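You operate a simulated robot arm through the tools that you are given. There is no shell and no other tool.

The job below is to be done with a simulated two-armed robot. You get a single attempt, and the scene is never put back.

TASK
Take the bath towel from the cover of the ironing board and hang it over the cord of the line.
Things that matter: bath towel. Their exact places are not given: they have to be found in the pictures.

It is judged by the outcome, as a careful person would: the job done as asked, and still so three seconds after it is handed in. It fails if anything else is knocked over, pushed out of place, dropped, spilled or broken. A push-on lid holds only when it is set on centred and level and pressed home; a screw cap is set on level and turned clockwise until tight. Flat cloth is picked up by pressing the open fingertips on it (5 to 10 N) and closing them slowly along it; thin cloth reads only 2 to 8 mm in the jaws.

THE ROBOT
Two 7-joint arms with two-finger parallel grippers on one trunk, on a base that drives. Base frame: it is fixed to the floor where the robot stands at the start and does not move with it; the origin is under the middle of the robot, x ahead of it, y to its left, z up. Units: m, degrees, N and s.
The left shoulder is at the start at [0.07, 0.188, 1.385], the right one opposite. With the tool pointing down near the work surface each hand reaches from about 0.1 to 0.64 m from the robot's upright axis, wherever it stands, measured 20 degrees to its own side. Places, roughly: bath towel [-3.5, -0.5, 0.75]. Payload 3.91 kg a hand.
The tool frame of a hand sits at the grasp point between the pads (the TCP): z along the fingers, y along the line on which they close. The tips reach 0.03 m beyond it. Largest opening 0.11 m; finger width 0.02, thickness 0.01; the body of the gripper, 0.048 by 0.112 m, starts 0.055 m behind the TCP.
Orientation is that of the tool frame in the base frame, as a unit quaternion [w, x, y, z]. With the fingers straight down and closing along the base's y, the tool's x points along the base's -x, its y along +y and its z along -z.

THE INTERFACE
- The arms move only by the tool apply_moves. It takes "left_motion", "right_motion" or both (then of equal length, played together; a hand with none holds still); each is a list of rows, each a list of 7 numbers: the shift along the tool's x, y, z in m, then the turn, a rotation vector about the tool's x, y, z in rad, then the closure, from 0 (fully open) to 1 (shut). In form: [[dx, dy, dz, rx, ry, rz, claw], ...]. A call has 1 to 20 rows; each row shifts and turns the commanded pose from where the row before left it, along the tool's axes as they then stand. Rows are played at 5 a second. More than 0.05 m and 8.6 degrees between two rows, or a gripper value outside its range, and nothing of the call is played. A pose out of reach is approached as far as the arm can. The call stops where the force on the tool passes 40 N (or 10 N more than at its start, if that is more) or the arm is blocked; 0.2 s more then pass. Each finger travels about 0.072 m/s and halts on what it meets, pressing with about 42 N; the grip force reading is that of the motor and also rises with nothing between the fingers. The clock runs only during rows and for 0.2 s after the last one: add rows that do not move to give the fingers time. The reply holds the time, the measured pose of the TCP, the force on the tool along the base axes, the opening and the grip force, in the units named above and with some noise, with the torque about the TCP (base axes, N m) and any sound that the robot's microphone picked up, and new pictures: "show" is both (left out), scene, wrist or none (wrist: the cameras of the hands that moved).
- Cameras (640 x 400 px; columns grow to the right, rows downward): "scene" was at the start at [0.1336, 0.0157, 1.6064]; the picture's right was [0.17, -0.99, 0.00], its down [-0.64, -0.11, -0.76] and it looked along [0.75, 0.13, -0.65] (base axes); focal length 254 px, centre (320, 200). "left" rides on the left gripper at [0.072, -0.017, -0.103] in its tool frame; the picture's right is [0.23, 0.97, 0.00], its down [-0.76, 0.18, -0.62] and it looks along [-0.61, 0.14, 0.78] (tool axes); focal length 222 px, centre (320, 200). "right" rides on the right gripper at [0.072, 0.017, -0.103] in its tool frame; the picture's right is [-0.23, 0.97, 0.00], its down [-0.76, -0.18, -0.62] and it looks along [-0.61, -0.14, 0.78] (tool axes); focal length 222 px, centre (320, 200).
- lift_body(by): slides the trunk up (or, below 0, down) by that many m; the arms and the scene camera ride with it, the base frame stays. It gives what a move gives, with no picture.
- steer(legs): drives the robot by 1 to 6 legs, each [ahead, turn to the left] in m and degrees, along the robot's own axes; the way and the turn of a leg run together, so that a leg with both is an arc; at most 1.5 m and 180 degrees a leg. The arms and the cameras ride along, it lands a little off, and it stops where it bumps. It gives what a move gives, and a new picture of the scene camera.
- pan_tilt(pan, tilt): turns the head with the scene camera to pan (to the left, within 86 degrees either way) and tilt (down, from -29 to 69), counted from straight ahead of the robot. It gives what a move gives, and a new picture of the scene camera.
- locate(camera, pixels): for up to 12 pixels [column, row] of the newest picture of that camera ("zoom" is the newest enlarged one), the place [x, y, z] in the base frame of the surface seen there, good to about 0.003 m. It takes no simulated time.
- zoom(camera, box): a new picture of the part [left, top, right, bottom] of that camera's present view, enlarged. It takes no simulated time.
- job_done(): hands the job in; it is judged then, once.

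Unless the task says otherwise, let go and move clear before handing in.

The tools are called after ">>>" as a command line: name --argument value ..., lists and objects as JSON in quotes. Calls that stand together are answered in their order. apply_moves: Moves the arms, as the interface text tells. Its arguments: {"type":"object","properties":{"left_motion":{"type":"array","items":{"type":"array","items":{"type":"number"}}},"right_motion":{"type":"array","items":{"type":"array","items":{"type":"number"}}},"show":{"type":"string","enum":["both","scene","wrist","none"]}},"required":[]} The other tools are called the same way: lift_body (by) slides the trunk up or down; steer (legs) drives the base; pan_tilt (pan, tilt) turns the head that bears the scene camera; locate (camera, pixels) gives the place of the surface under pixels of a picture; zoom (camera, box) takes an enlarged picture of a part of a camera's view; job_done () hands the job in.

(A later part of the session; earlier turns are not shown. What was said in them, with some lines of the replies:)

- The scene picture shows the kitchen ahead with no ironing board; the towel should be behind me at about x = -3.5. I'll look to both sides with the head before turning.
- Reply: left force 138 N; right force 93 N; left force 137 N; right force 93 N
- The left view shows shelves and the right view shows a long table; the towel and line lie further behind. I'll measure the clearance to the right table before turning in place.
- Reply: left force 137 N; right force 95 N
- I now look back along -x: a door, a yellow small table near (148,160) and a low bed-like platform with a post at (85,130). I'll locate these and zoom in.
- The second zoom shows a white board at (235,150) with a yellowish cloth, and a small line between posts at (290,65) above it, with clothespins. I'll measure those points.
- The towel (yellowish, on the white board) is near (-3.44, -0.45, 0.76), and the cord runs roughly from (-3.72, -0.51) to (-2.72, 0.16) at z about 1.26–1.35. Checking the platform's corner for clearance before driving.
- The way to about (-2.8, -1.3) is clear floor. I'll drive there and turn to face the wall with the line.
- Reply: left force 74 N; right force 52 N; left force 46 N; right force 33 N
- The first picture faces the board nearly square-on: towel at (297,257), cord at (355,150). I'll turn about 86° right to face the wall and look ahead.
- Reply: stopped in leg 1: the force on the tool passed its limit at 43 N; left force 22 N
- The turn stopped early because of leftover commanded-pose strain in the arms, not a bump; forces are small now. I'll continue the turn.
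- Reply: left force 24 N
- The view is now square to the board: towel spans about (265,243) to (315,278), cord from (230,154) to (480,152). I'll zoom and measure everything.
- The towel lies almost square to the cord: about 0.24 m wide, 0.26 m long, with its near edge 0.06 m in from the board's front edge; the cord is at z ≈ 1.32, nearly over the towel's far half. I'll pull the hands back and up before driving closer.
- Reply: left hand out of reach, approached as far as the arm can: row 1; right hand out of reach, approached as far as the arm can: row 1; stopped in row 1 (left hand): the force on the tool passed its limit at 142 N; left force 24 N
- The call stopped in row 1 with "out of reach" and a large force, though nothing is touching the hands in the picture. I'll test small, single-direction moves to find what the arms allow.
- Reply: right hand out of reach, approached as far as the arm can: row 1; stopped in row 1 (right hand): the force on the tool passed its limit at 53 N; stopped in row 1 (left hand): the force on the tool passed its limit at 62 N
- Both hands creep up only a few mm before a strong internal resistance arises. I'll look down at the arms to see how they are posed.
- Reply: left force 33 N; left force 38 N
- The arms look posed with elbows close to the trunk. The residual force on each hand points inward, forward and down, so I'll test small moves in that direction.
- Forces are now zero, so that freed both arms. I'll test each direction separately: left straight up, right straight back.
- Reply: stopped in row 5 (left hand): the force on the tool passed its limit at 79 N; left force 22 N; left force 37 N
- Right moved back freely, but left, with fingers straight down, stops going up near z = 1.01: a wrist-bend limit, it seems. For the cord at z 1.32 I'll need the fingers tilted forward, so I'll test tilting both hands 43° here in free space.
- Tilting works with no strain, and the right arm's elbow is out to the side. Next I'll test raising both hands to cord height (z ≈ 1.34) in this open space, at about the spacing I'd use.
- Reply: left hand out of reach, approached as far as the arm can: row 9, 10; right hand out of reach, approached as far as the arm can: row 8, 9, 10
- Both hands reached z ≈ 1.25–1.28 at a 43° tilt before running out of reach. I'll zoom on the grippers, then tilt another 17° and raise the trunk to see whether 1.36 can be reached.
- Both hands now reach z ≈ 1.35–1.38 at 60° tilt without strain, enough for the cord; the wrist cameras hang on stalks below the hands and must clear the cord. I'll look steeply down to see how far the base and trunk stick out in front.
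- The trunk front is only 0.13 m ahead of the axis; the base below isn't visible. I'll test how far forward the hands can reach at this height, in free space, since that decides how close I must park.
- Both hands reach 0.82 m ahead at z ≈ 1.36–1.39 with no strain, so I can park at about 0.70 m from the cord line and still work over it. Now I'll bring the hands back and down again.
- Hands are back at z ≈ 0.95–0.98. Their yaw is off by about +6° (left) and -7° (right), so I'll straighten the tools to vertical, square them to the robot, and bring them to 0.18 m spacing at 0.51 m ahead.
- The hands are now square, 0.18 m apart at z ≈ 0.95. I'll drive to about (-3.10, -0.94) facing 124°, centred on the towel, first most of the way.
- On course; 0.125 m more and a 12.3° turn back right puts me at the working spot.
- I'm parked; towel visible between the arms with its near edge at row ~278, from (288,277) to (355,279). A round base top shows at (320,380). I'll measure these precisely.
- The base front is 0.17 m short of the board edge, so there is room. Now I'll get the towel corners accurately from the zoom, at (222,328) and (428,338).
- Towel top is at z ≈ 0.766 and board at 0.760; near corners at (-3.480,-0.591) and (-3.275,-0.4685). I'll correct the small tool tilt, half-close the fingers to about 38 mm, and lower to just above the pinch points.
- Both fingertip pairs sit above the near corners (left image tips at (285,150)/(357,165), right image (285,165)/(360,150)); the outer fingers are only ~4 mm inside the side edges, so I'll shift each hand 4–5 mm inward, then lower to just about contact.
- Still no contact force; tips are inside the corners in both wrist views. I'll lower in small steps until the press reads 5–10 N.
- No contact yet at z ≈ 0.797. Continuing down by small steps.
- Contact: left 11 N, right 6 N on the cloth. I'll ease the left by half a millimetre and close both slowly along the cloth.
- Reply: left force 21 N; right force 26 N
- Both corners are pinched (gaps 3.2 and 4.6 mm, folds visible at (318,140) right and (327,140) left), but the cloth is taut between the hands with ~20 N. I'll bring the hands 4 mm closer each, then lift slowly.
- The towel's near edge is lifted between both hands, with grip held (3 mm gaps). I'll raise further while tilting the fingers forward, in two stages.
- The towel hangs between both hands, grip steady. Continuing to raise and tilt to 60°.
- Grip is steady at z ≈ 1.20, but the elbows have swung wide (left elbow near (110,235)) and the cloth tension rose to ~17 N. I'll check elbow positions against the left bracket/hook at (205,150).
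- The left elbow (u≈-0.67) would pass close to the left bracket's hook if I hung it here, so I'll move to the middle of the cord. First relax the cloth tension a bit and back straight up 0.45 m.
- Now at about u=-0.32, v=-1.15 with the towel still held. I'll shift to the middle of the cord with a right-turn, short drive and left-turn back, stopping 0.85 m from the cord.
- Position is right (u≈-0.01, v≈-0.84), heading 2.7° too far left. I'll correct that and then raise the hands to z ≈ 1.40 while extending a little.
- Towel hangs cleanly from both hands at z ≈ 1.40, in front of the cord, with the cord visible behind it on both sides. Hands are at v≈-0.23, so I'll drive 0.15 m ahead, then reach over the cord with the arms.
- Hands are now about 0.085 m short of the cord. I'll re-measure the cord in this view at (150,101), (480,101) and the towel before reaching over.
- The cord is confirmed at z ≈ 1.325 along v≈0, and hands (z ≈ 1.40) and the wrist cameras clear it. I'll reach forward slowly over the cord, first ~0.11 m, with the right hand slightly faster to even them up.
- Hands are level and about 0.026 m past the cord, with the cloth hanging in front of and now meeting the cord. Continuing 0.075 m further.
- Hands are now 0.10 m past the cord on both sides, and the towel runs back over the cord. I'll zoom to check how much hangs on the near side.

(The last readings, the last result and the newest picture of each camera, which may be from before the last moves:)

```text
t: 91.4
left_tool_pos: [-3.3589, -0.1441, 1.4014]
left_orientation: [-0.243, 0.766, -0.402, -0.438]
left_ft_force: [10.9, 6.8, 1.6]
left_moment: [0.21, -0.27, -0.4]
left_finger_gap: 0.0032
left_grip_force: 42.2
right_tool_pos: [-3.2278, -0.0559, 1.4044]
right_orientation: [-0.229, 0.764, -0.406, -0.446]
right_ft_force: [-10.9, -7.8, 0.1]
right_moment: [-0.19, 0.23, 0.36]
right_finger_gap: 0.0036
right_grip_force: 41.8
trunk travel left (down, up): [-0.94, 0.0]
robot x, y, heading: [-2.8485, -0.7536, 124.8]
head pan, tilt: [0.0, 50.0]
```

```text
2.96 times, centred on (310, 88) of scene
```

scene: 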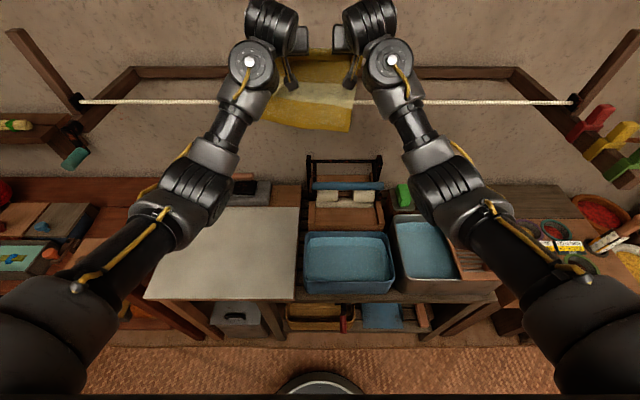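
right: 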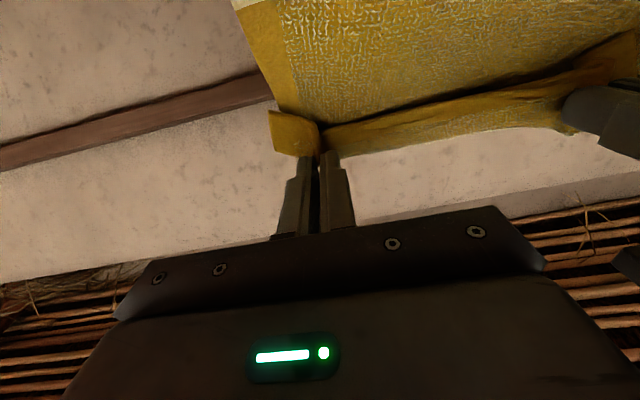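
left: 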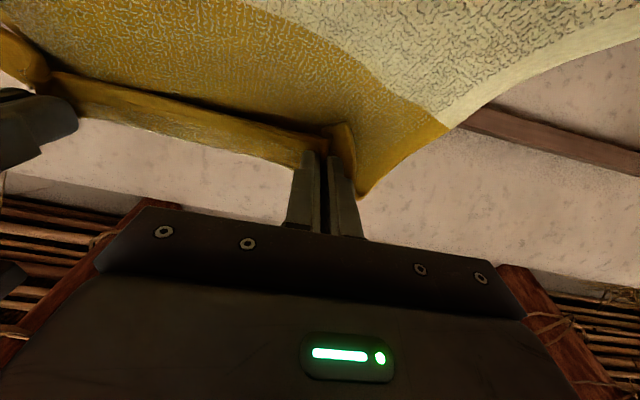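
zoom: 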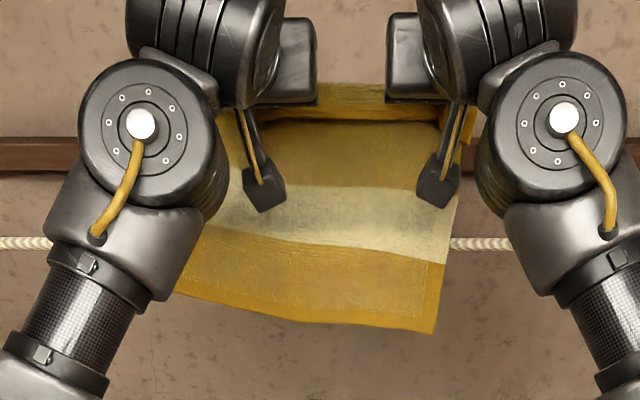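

>>> locate --camera "zoom" --pixels '[[340, 130], [340, 160], [340, 190], [340, 220], [340, 240], [340, 270], [340, 300], [340, 318], [435, 325], [210, 290], [440, 240], [480, 243]]'

```text
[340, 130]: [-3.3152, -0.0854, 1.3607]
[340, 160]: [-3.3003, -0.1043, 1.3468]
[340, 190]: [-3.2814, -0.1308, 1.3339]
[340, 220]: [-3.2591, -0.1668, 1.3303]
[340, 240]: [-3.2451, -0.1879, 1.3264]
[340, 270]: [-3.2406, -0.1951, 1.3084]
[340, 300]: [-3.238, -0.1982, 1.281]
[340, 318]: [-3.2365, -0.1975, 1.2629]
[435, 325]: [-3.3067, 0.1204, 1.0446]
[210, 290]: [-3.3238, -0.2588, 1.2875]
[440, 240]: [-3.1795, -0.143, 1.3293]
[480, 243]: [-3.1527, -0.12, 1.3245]
```

The near side hangs only about 0.075 m below the cord while ~0.17 m would fall behind – unbalanced. I'll draw the hands back to the near side so the cloth slides back, then go forward again a bit lower and less far.

>>> apply_moves --left_motion '[[0.00992, 0, -0.01736, 0, 0, 0, 1], [0.00992, 0, -0.01736, 0, 0, 0, 1], [0.00992, 0, -0.01736, 0, 0, 0, 1], [0.00992, 0, -0.01736, 0, 0, 0, 1], [0.00992, 0, -0.01736, 0, 0, 0, 1], [0.00992, 0, -0.01736, 0, 0, 0, 1], [0.00992, 0, -0.01736, 0, 0, 0, 1], [0, 0, 0, 0, 0, 0, 1], [0, 0, 0, 0, 0, 0, 1]]' --right_motion '[[0.00992, 0, -0.01736, 0, 0, 0, 1], [0.00992, 0, -0.01736, 0, 0, 0, 1], [0.00992, 0, -0.01736, 0, 0, 0, 1], [0.00992, 0, -0.01736, 0, 0, 0, 1], [0.00992, 0, -0.01736, 0, 0, 0, 1], [0.00992, 0, -0.01736, 0, 0, 0, 1], [0.00992, 0, -0.01736, 0, 0, 0, 1], [0, 0, 0, 0, 0, 0, 1], [0, 0, 0, 0, 0, 0, 1]]' --show "both"

>>> zoom --camera "scene" --box '[220, 20, 400, 180]'

```text
t: 93.4
left_tool_pos: [-3.2802, -0.2603, 1.3994]
left_orientation: [-0.245, 0.765, -0.403, -0.438]
left_ft_force: [10.4, 7.4, 0.1]
left_moment: [0.18, -0.27, -0.37]
left_finger_gap: 0.0031
left_grip_force: 42.3
right_tool_pos: [-3.1494, -0.169, 1.4021]
right_orientation: [-0.229, 0.764, -0.407, -0.445]
right_ft_force: [-10.5, -7.3, -0.1]
right_moment: [-0.16, 0.23, 0.32]
right_finger_gap: 0.0036
right_grip_force: 41.4
trunk travel left (down, up): [-0.94, 0.0]
robot x, y, heading: [-2.8477, -0.7586, 124.4]
head pan, tilt: [0.0, 50.0]
```

scene: 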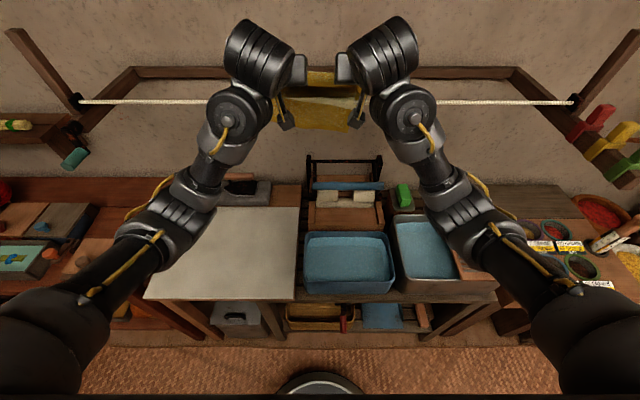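
right: 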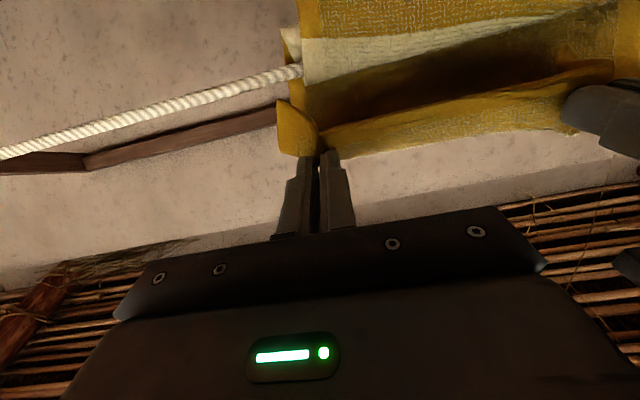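
left: 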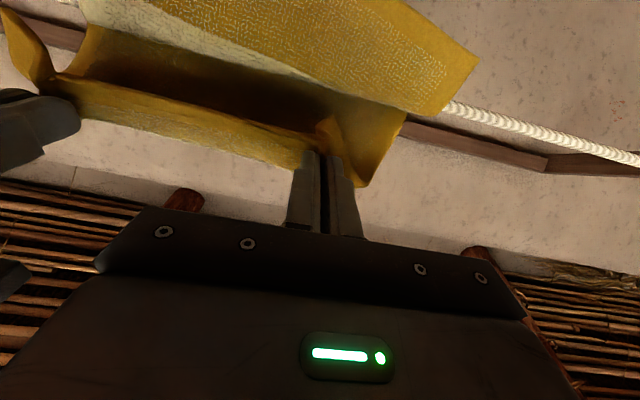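

```text
2.50 times, centred on (310, 100) of scene
```

zoom: 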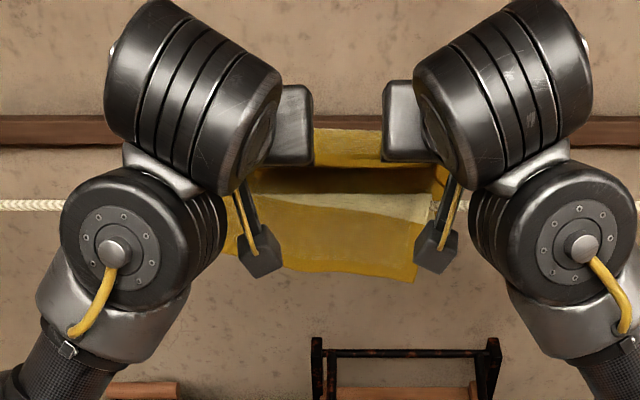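

The cloth stuck to the cord by friction (belly behind it), so friction is good, but I still want a balanced hang. I'll back the robot up 0.3 m to pull the cloth fully off to the near side and redo the pass.

>>> steer --legs '[[-0.3, 0]]'

>>> apply_moves --left_motion '[[0, 0, 0, 0, 0, 0, 1], [0, 0, 0, 0, 0, 0, 1]]' --right_motion '[[0, 0, 0, 0, 0, 0, 1], [0, 0, 0, 0, 0, 0, 1]]' --show "both"

```text
t: 95.5
left_tool_pos: [-3.1068, -0.512, 1.3994]
left_orientation: [-0.243, 0.767, -0.402, -0.438]
left_ft_force: [10.1, 7.8, 0.0]
left_moment: [0.15, -0.22, -0.35]
left_finger_gap: 0.003
left_grip_force: 42.0
right_tool_pos: [-2.9766, -0.4226, 1.4028]
right_orientation: [-0.229, 0.764, -0.407, -0.444]
right_ft_force: [-11.2, -7.3, 0.0]
right_moment: [-0.18, 0.18, 0.32]
right_finger_gap: 0.0033
right_grip_force: 41.6
trunk travel left (down, up): [-0.94, 0.0]
robot x, y, heading: [-2.6721, -1.0143, 124.2]
head pan, tilt: [0.0, 50.0]
```

scene: 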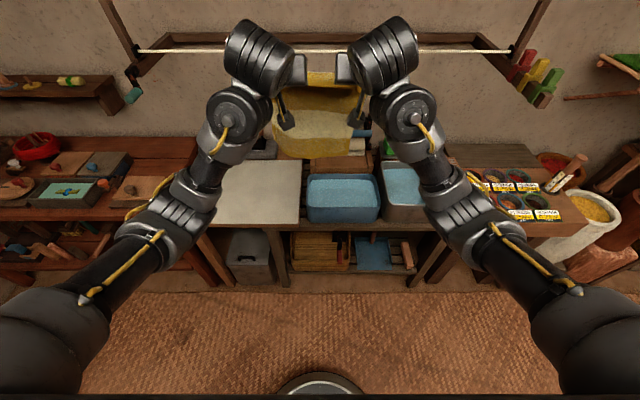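

```text
t: 96.0
left_tool_pos: [-3.1065, -0.5126, 1.3992]
left_orientation: [-0.244, 0.765, -0.403, -0.438]
left_ft_force: [9.6, 6.0, -0.1]
left_moment: [0.15, -0.23, -0.37]
left_finger_gap: 0.003
left_grip_force: 42.5
right_tool_pos: [-2.9754, -0.4246, 1.4026]
right_orientation: [-0.229, 0.764, -0.408, -0.445]
right_ft_force: [-8.6, -7.0, 0.7]
right_moment: [-0.16, 0.21, 0.28]
right_finger_gap: 0.0034
right_grip_force: 41.8
trunk travel left (down, up): [-0.94, 0.0]
robot x, y, heading: [-2.6731, -1.0149, 124.5]
head pan, tilt: [0.0, 50.0]
```

scene: 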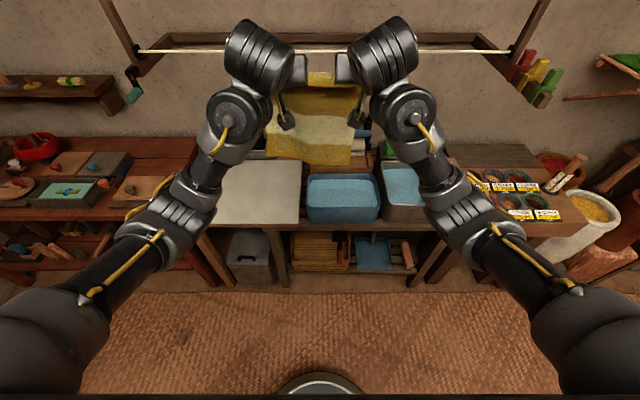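
right: 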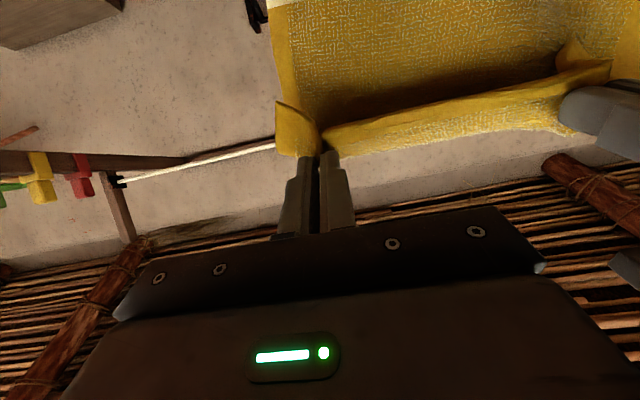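
left: 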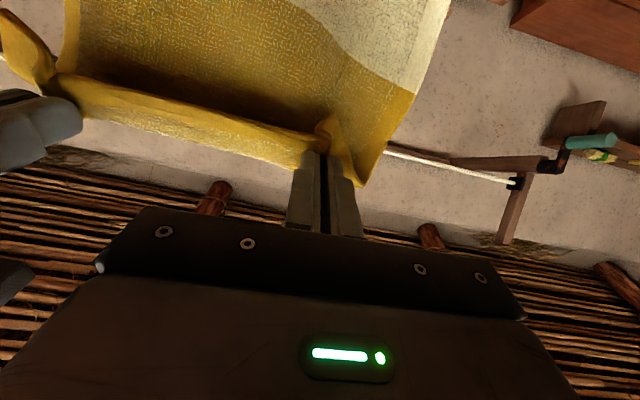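

The towel hangs free again from both hands. I'll lower the hands 14 mm and drive forward 0.30 m to come just short of the cord.

>>> apply_moves --left_motion '[[0.0061, 0, 0.0035, 0, 0, 0, 1], [0.0061, 0, 0.0035, 0, 0, 0, 1]]' --right_motion '[[0.0074, 0, 0.0042, 0, 0, 0, 1], [0.0074, 0, 0.0042, 0, 0, 0, 1]]' --show "none"

>>> steer --legs '[[0.29, 0]]'

```text
t: 96.7
left_tool_pos: [-3.1055, -0.5137, 1.3843]
left_orientation: [-0.243, 0.766, -0.402, -0.439]
left_ft_force: [10.0, 7.7, -0.3]
left_moment: [0.19, -0.21, -0.38]
left_finger_gap: 0.0031
left_grip_force: 42.0
right_tool_pos: [-2.9737, -0.4246, 1.3846]
right_orientation: [-0.229, 0.764, -0.408, -0.445]
right_ft_force: [-11.3, -7.1, -0.7]
right_moment: [-0.2, 0.21, 0.37]
right_finger_gap: 0.0037
right_grip_force: 42.1
trunk travel left (down, up): [-0.94, 0.0]
robot x, y, heading: [-2.674, -1.0137, 124.3]
head pan, tilt: [0.0, 50.0]
```

```text
t: 98.7
left_tool_pos: [-3.2648, -0.2753, 1.3875]
left_orientation: [-0.246, 0.765, -0.403, -0.439]
left_ft_force: [9.8, 7.0, -0.2]
left_moment: [0.15, -0.26, -0.37]
left_finger_gap: 0.003
left_grip_force: 42.6
right_tool_pos: [-3.1352, -0.1861, 1.3873]
right_orientation: [-0.23, 0.763, -0.408, -0.445]
right_ft_force: [-10.8, -7.6, -0.1]
right_moment: [-0.16, 0.23, 0.35]
right_finger_gap: 0.0035
right_grip_force: 42.2
trunk travel left (down, up): [-0.94, 0.0]
robot x, y, heading: [-2.8384, -0.7684, 123.9]
head pan, tilt: [0.0, 50.0]
```

scene: 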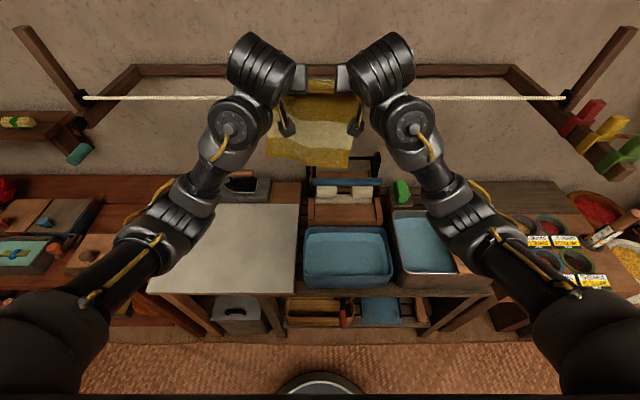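

Hands are level, 0.06 m short of the cord at z ≈ 1.387. I'll let the towel settle, then move forward slowly 0.115 m so the cord ends up near the towel's middle.

>>> apply_moves --left_motion '[[0, 0, 0, 0, 0, 0, 1], [0, 0, 0, 0, 0, 0, 1], [-0.0057, 0, 0.00998, 0, 0, 0, 1], [-0.0057, 0, 0.00998, 0, 0, 0, 1], [-0.0057, 0, 0.00998, 0, 0, 0, 1], [-0.0057, 0, 0.00998, 0, 0, 0, 1], [-0.0057, 0, 0.00998, 0, 0, 0, 1], [-0.0057, 0, 0.00998, 0, 0, 0, 1], [-0.0057, 0, 0.00998, 0, 0, 0, 1], [-0.0057, 0, 0.00998, 0, 0, 0, 1], [-0.0057, 0, 0.00998, 0, 0, 0, 1], [-0.0057, 0, 0.00998, 0, 0, 0, 1], [0, 0, 0, 0, 0, 0, 1]]' --right_motion '[[0, 0, 0, 0, 0, 0, 1], [0, 0, 0, 0, 0, 0, 1], [-0.0057, 0, 0.00998, 0, 0, 0, 1], [-0.0057, 0, 0.00998, 0, 0, 0, 1], [-0.0057, 0, 0.00998, 0, 0, 0, 1], [-0.0057, 0, 0.00998, 0, 0, 0, 1], [-0.0057, 0, 0.00998, 0, 0, 0, 1], [-0.0057, 0, 0.00998, 0, 0, 0, 1], [-0.0057, 0, 0.00998, 0, 0, 0, 1], [-0.0057, 0, 0.00998, 0, 0, 0, 1], [-0.0057, 0, 0.00998, 0, 0, 0, 1], [-0.0057, 0, 0.00998, 0, 0, 0, 1], [0, 0, 0, 0, 0, 0, 1]]' --show "both"

>>> zoom --camera "scene" --box '[220, 20, 400, 180]'

```text
t: 101.5
left_tool_pos: [-3.331, -0.1787, 1.3844]
left_orientation: [-0.244, 0.765, -0.402, -0.439]
left_ft_force: [9.8, 6.0, -0.6]
left_moment: [0.18, -0.23, -0.35]
left_finger_gap: 0.003
left_grip_force: 42.2
right_tool_pos: [-3.2014, -0.0891, 1.3855]
right_orientation: [-0.23, 0.763, -0.408, -0.446]
right_ft_force: [-9.5, -6.8, 0.3]
right_moment: [-0.15, 0.23, 0.3]
right_finger_gap: 0.0033
right_grip_force: 42.5
trunk travel left (down, up): [-0.94, 0.0]
robot x, y, heading: [-2.8349, -0.7717, 124.3]
head pan, tilt: [0.0, 50.0]
```

scene: 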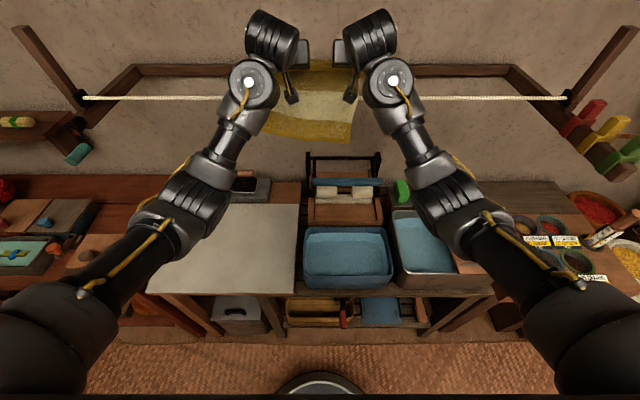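
right: 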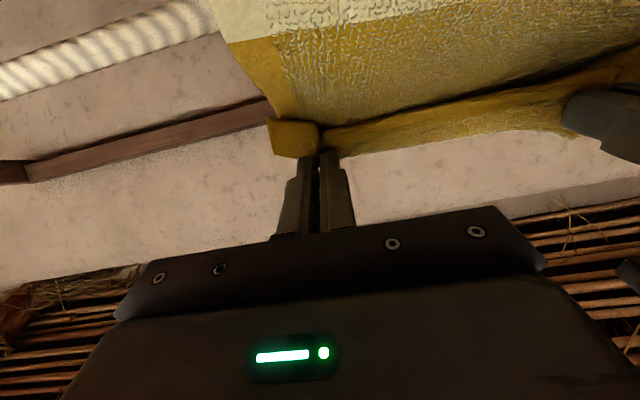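
left: 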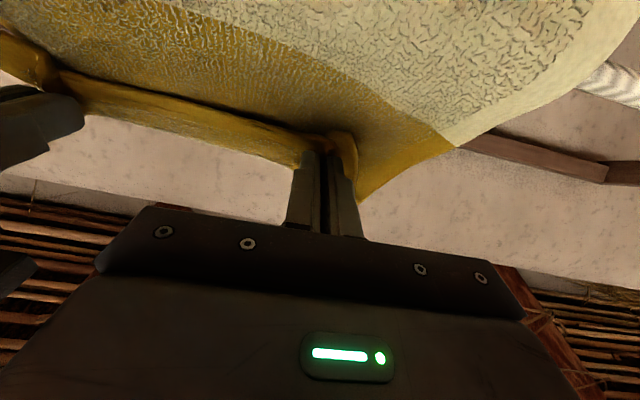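

```text
2.50 times, centred on (310, 100) of scene
```

zoom: 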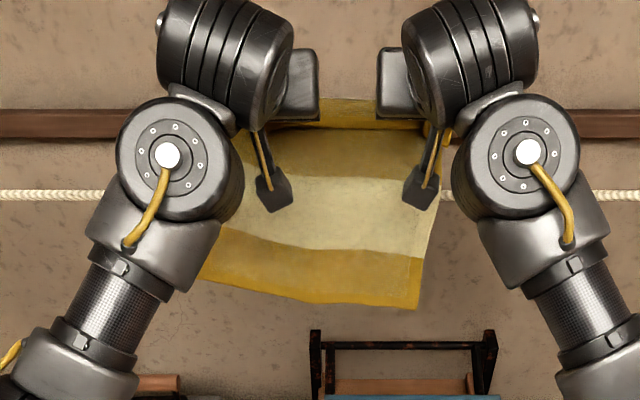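

>>> locate --camera "zoom" --pixels '[[340, 135], [340, 155], [340, 175], [340, 195], [340, 215], [340, 240], [340, 270], [340, 296], [410, 300], [240, 275], [350, 105], [350, 120]]'

```text
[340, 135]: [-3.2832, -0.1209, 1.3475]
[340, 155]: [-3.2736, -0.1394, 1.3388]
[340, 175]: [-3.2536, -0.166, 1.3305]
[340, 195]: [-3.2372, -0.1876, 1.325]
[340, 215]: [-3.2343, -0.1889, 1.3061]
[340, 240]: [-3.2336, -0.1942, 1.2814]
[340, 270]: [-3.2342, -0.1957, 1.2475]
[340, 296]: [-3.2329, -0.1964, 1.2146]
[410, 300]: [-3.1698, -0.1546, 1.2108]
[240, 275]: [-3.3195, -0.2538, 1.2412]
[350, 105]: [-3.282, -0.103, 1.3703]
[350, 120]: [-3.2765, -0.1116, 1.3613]
```

The near side now hangs about 0.12 m below the cord (bottom z ≈ 1.21), matching roughly 0.13 m for the far side – balanced. I'll lower the hands 35 mm behind the cord so the far edge has little to fall.

>>> apply_moves --left_motion '[[0.0078, 0, 0.00446, 0, 0, 0, 1], [0.0078, 0, 0.00446, 0, 0, 0, 1], [0.0078, 0, 0.00446, 0, 0, 0, 1], [0.0067, 0, 0.0038, 0, 0, 0, 1], [0, 0, 0, 0, 0, 0, 1]]' --right_motion '[[0.0078, 0, 0.00446, 0, 0, 0, 1], [0.0078, 0, 0.00446, 0, 0, 0, 1], [0.0078, 0, 0.00446, 0, 0, 0, 1], [0.0067, 0, 0.0038, 0, 0, 0, 1], [0, 0, 0, 0, 0, 0, 1]]' --show "both"

>>> zoom --camera "scene" --box '[220, 20, 400, 180]'

```text
t: 102.7
left_tool_pos: [-3.3299, -0.1797, 1.3501]
left_orientation: [-0.244, 0.766, -0.402, -0.438]
left_ft_force: [8.8, 6.6, -0.5]
left_moment: [0.16, -0.19, -0.28]
left_finger_gap: 0.003
left_grip_force: 42.4
right_tool_pos: [-3.201, -0.0917, 1.3506]
right_orientation: [-0.229, 0.764, -0.408, -0.445]
right_ft_force: [-9.0, -6.1, 0.0]
right_moment: [-0.12, 0.16, 0.31]
right_finger_gap: 0.0031
right_grip_force: 42.6
trunk travel left (down, up): [-0.94, 0.0]
robot x, y, heading: [-2.8327, -0.772, 124.1]
head pan, tilt: [0.0, 50.0]
```

scene: 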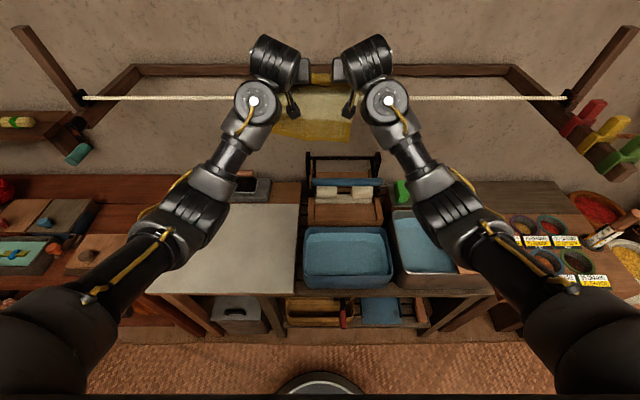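
right: 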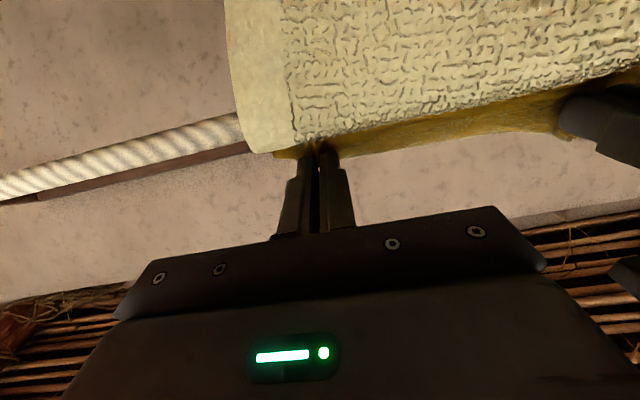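
left: 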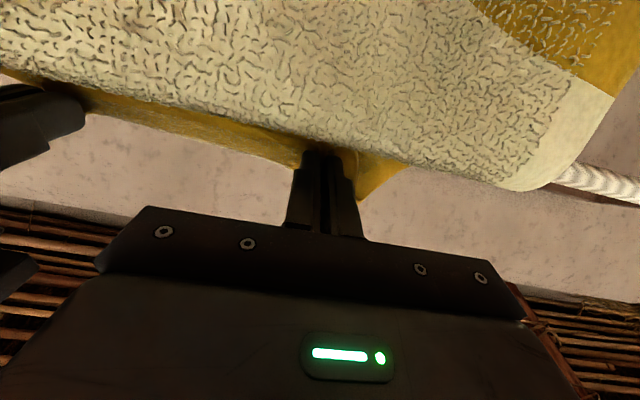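

```text
2.50 times, centred on (310, 100) of scene
```

zoom: 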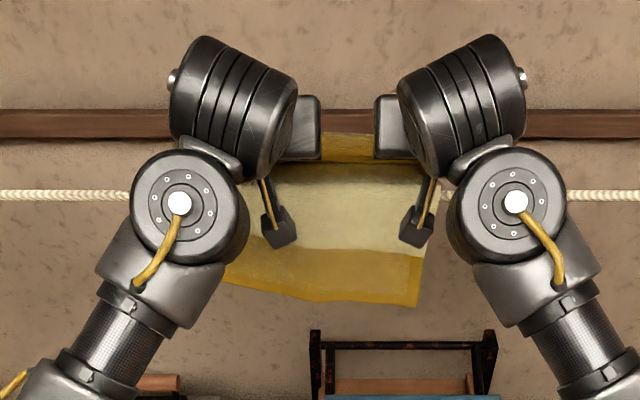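

Draped well with the hands' tips just behind the cord at its height. Now I'll open both grippers to about 35 mm and wait.

>>> apply_moves --left_motion '[[0, 0, 0, 0, 0, 0, 0.9], [0, 0, 0, 0, 0, 0, 0.8], [0, 0, 0, 0, 0, 0, 0.7], [0, 0, 0, 0, 0, 0, 0.65], [0, 0, 0, 0, 0, 0, 0.65], [0, 0, 0, 0, 0, 0, 0.65], [0, 0, 0, 0, 0, 0, 0.65]]' --right_motion '[[0, 0, 0, 0, 0, 0, 0.9], [0, 0, 0, 0, 0, 0, 0.8], [0, 0, 0, 0, 0, 0, 0.7], [0, 0, 0, 0, 0, 0, 0.65], [0, 0, 0, 0, 0, 0, 0.65], [0, 0, 0, 0, 0, 0, 0.65], [0, 0, 0, 0, 0, 0, 0.65]]' --show "both"

>>> zoom --camera "scene" --box '[220, 20, 400, 180]'

```text
t: 104.2
left_tool_pos: [-3.3296, -0.1786, 1.3503]
left_orientation: [-0.245, 0.765, -0.403, -0.438]
left_ft_force: [-0.1, 0.7, -0.1]
left_moment: [-0.01, 0.01, 0.01]
left_finger_gap: 0.0386
left_grip_force: 0.0
right_tool_pos: [-3.199, -0.0914, 1.351]
right_orientation: [-0.228, 0.764, -0.407, -0.446]
right_ft_force: [0.1, 0.2, -0.8]
right_moment: [0.0, 0.01, 0.0]
right_finger_gap: 0.0385
right_grip_force: 0.0
trunk travel left (down, up): [-0.94, 0.0]
robot x, y, heading: [-2.8358, -0.7715, 124.5]
head pan, tilt: [0.0, 50.0]
```

scene: 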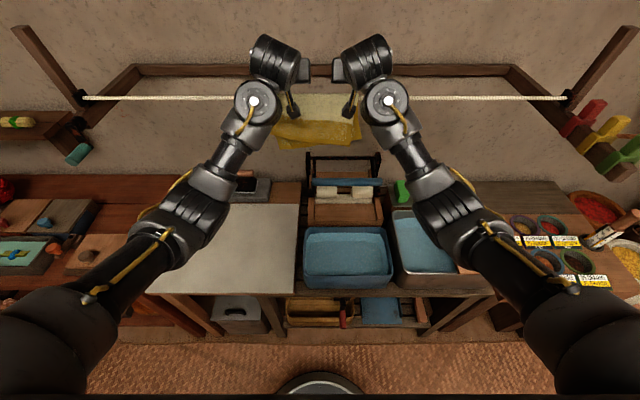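
right: 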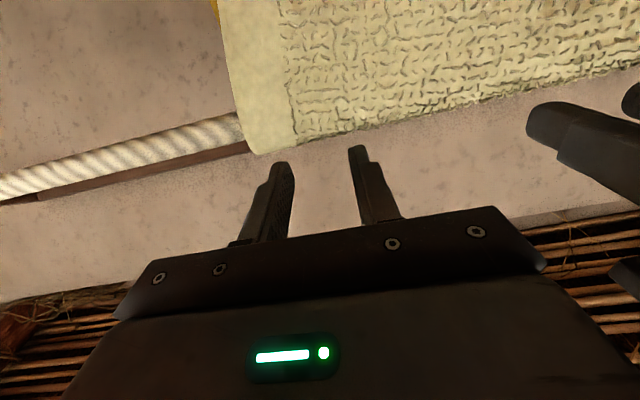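
left: 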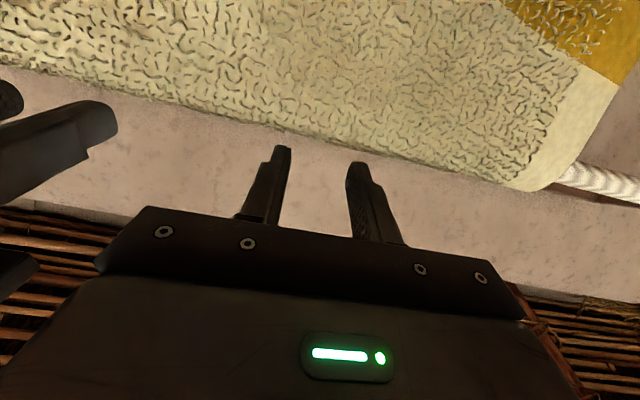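

```text
2.50 times, centred on (310, 100) of scene
```

zoom: 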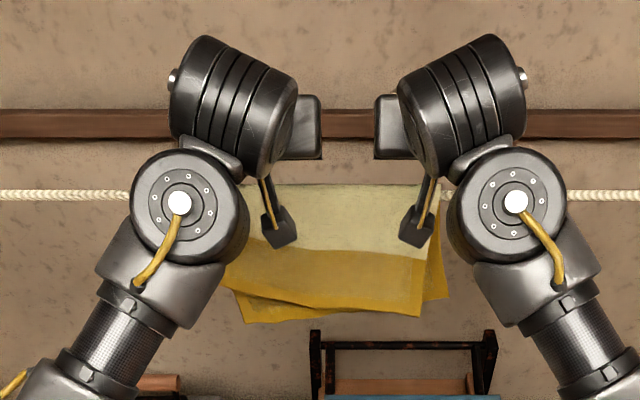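

The towel has dropped freely and hangs over the cord on both sides with the white stripe on top (zoom (330,190)). I'll lift the hands straight up clear of the cord, then draw them back.

>>> apply_moves --left_motion '[[-0.013, 0, -0.0074, 0, 0, 0, 0.65], [-0.013, 0, -0.0074, 0, 0, 0, 0.65], [-0.013, 0, -0.0074, 0, 0, 0, 0.65], [-0.013, 0, -0.0074, 0, 0, 0, 0.65], [0.0074, 0, -0.013, 0, 0, 0, 0.65], [0.0074, 0, -0.013, 0, 0, 0, 0.65], [0.0099, 0, -0.0174, 0, 0, 0, 0.65], [0.0099, 0, -0.0174, 0, 0, 0, 0.65], [0.0099, 0, -0.0174, 0, 0, 0, 0.65], [0.0099, 0, -0.0174, 0, 0, 0, 0.65], [0.0099, 0, -0.0174, 0, 0, 0, 0.65]]' --right_motion '[[-0.013, 0, -0.0074, 0, 0, 0, 0.65], [-0.013, 0, -0.0074, 0, 0, 0, 0.65], [-0.013, 0, -0.0074, 0, 0, 0, 0.65], [-0.013, 0, -0.0074, 0, 0, 0, 0.65], [0.0074, 0, -0.013, 0, 0, 0, 0.65], [0.0074, 0, -0.013, 0, 0, 0, 0.65], [0.0099, 0, -0.0174, 0, 0, 0, 0.65], [0.0099, 0, -0.0174, 0, 0, 0, 0.65], [0.0099, 0, -0.0174, 0, 0, 0, 0.65], [0.0099, 0, -0.0174, 0, 0, 0, 0.65], [0.0099, 0, -0.0174, 0, 0, 0, 0.65]]' --show "both"

```text
t: 106.7
left_tool_pos: [-3.2577, -0.2877, 1.4108]
left_orientation: [-0.244, 0.766, -0.402, -0.439]
left_ft_force: [0.8, -0.3, -0.4]
left_moment: [0.0, -0.02, -0.05]
left_finger_gap: 0.0382
left_grip_force: 0.0
right_tool_pos: [-3.1239, -0.1964, 1.411]
right_orientation: [-0.229, 0.763, -0.407, -0.446]
right_ft_force: [0.7, 0.1, 0.1]
right_moment: [0.04, -0.01, 0.0]
right_finger_gap: 0.0384
right_grip_force: 0.2
trunk travel left (down, up): [-0.94, 0.0]
robot x, y, heading: [-2.8416, -0.7683, 124.2]
head pan, tilt: [0.0, 50.0]
```

scene: 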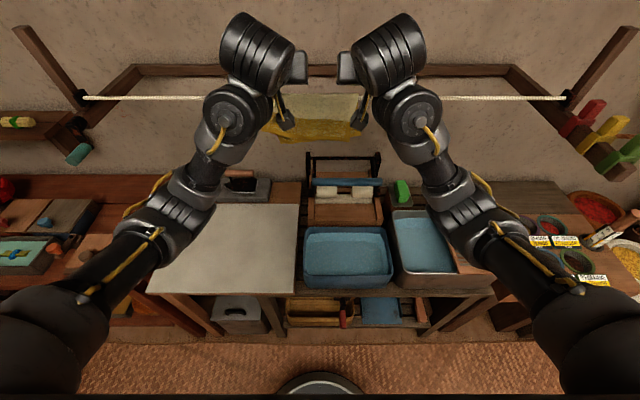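
right: 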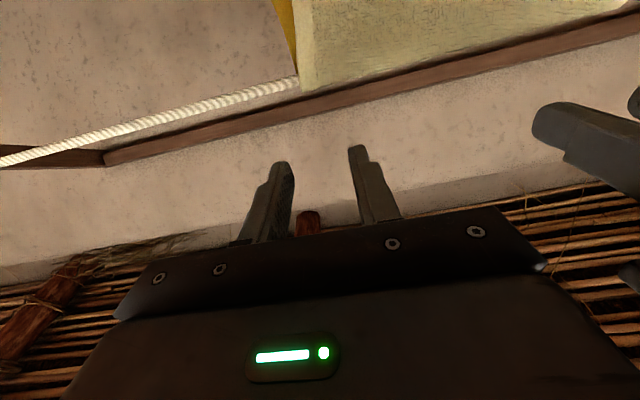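
left: 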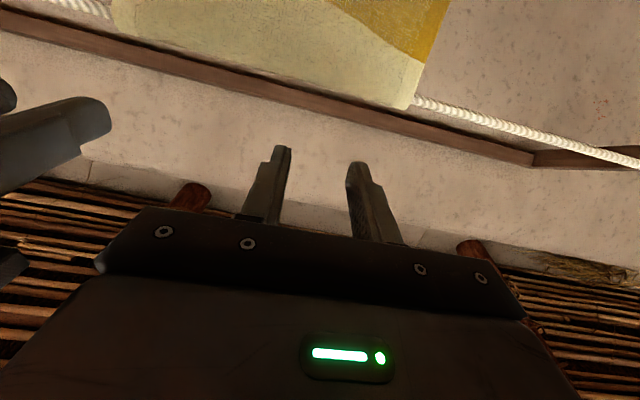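

The hands are clear of the cord (v≈-0.08, forces near zero) and the towel stays on it in both wrist views. I'll back the robot up 0.5 m and inspect the hang.

>>> steer --legs '[[-0.5, 0]]'

>>> apply_moves --left_motion '[[0, 0.03, 0, 0, 0, 0, 0.65], [0, 0.03, 0, 0, 0, 0, 0.65], [0, 0.03, 0, 0, 0, 0, 0.65], [0, 0.03, 0, 0, 0, 0, 0.65]]' --right_motion '[[0, -0.03, 0, 0, 0, 0, 0.65], [0, -0.03, 0, 0, 0, 0, 0.65], [0, -0.03, 0, 0, 0, 0, 0.65], [0, -0.03, 0, 0, 0, 0, 0.65]]' --show "none"

>>> pan_tilt --pan 0 --tilt 25

```text
t: 109.7
left_tool_pos: [-2.9714, -0.7089, 1.4099]
left_orientation: [-0.244, 0.766, -0.402, -0.438]
left_ft_force: [-0.5, -0.1, 0.4]
left_moment: [0.0, 0.01, 0.0]
left_finger_gap: 0.0383
left_grip_force: 0.0
right_tool_pos: [-2.8411, -0.6188, 1.4099]
right_orientation: [-0.23, 0.764, -0.407, -0.445]
right_ft_force: [-0.6, -0.1, 0.1]
right_moment: [-0.03, 0.0, 0.01]
right_finger_gap: 0.0386
right_grip_force: 0.1
trunk travel left (down, up): [-0.94, 0.0]
robot x, y, heading: [-2.5477, -1.1957, 124.3]
head pan, tilt: [0.0, 50.0]
```

scene: 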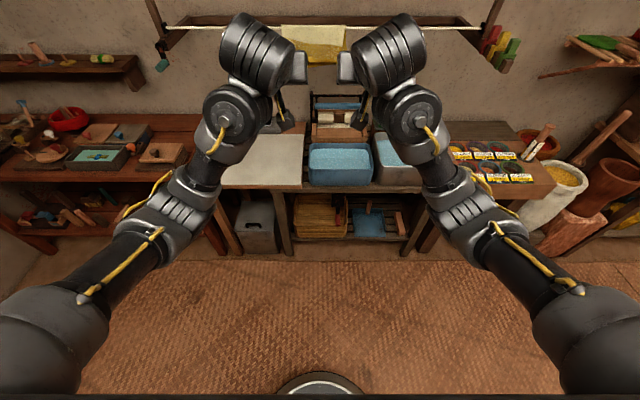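

```text
t: 110.7
left_tool_pos: [-3.0721, -0.778, 1.4093]
left_orientation: [-0.243, 0.766, -0.402, -0.439]
left_ft_force: [0.2, 0.4, 0.2]
left_moment: [0.0, 0.0, 0.0]
left_finger_gap: 0.0387
left_grip_force: 0.2
right_tool_pos: [-2.7411, -0.5515, 1.4071]
right_orientation: [-0.228, 0.764, -0.405, -0.446]
right_ft_force: [0.8, 0.8, -0.4]
right_moment: [0.01, -0.01, 0.0]
right_finger_gap: 0.0386
right_grip_force: 0.1
trunk travel left (down, up): [-0.94, 0.0]
robot x, y, heading: [-2.5447, -1.1915, 124.5]
head pan, tilt: [0.0, 50.0]
```

```text
t: 111.5
left_tool_pos: [-3.0715, -0.7763, 1.4098]
left_orientation: [-0.243, 0.766, -0.401, -0.439]
left_ft_force: [0.3, -0.2, -0.5]
left_moment: [-0.04, -0.02, -0.02]
left_finger_gap: 0.0385
left_grip_force: 0.1
right_tool_pos: [-2.7403, -0.5516, 1.4065]
right_orientation: [-0.229, 0.764, -0.406, -0.446]
right_ft_force: [-0.7, -1.0, 0.0]
right_moment: [0.04, 0.0, -0.02]
right_finger_gap: 0.0385
right_grip_force: 0.1
trunk travel left (down, up): [-0.94, 0.0]
robot x, y, heading: [-2.5448, -1.1988, 124.5]
head pan, tilt: [0.0, 25.0]
```

scene: 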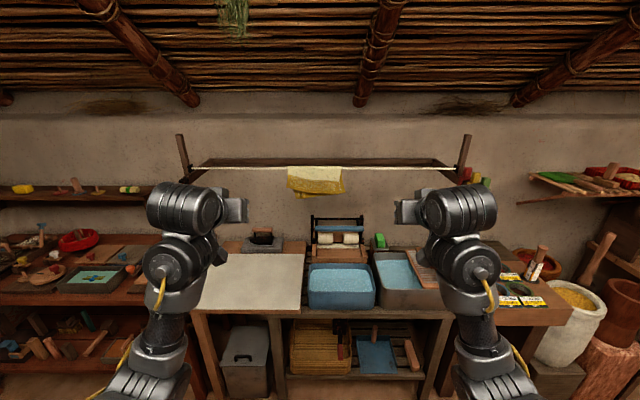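

>>> zoom --camera "scene" --box '[260, 140, 380, 220]'

>>> zoom --camera "scene" --box '[180, 120, 520, 330]'

```text
5.00 times, centred on (320, 180) of scene
```

zoom: 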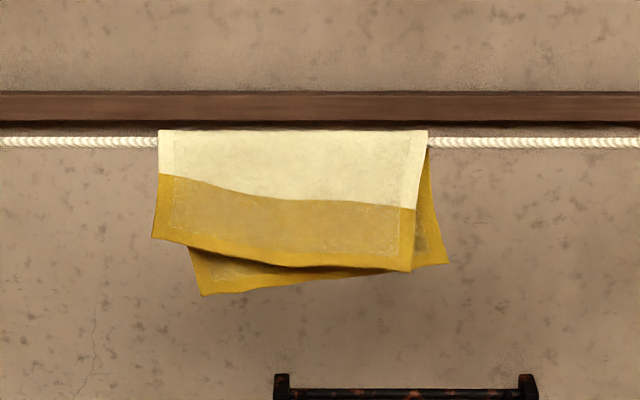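

```text
1.88 times, centred on (350, 225) of scene
```

zoom: 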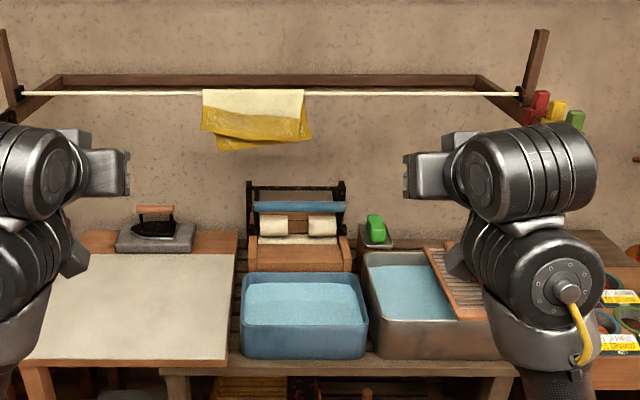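

The zoom shows the towel folded over the cord, spread flat with both halves hanging (front to row ~268, back to ~293). The iron, basins and clothespins are where they were, and both hands are clear. It hasn't moved in about 7 s since release, so I'm handing in.

>>> job_done

```text
The job is handed in.
```

The bath towel is off the ironing board and hanging over the cord of the line, near the middle, with both halves hanging about evenly. In the last pictures before hand-in it had been still for about seven seconds. The iron, basins and clothespins looked undisturbed.

I drew the towel back and laid it over a second time, because the first pass left too much of it behind the cord. Both hands let go and moved clear before I handed the job in. No result from the judging has come back.
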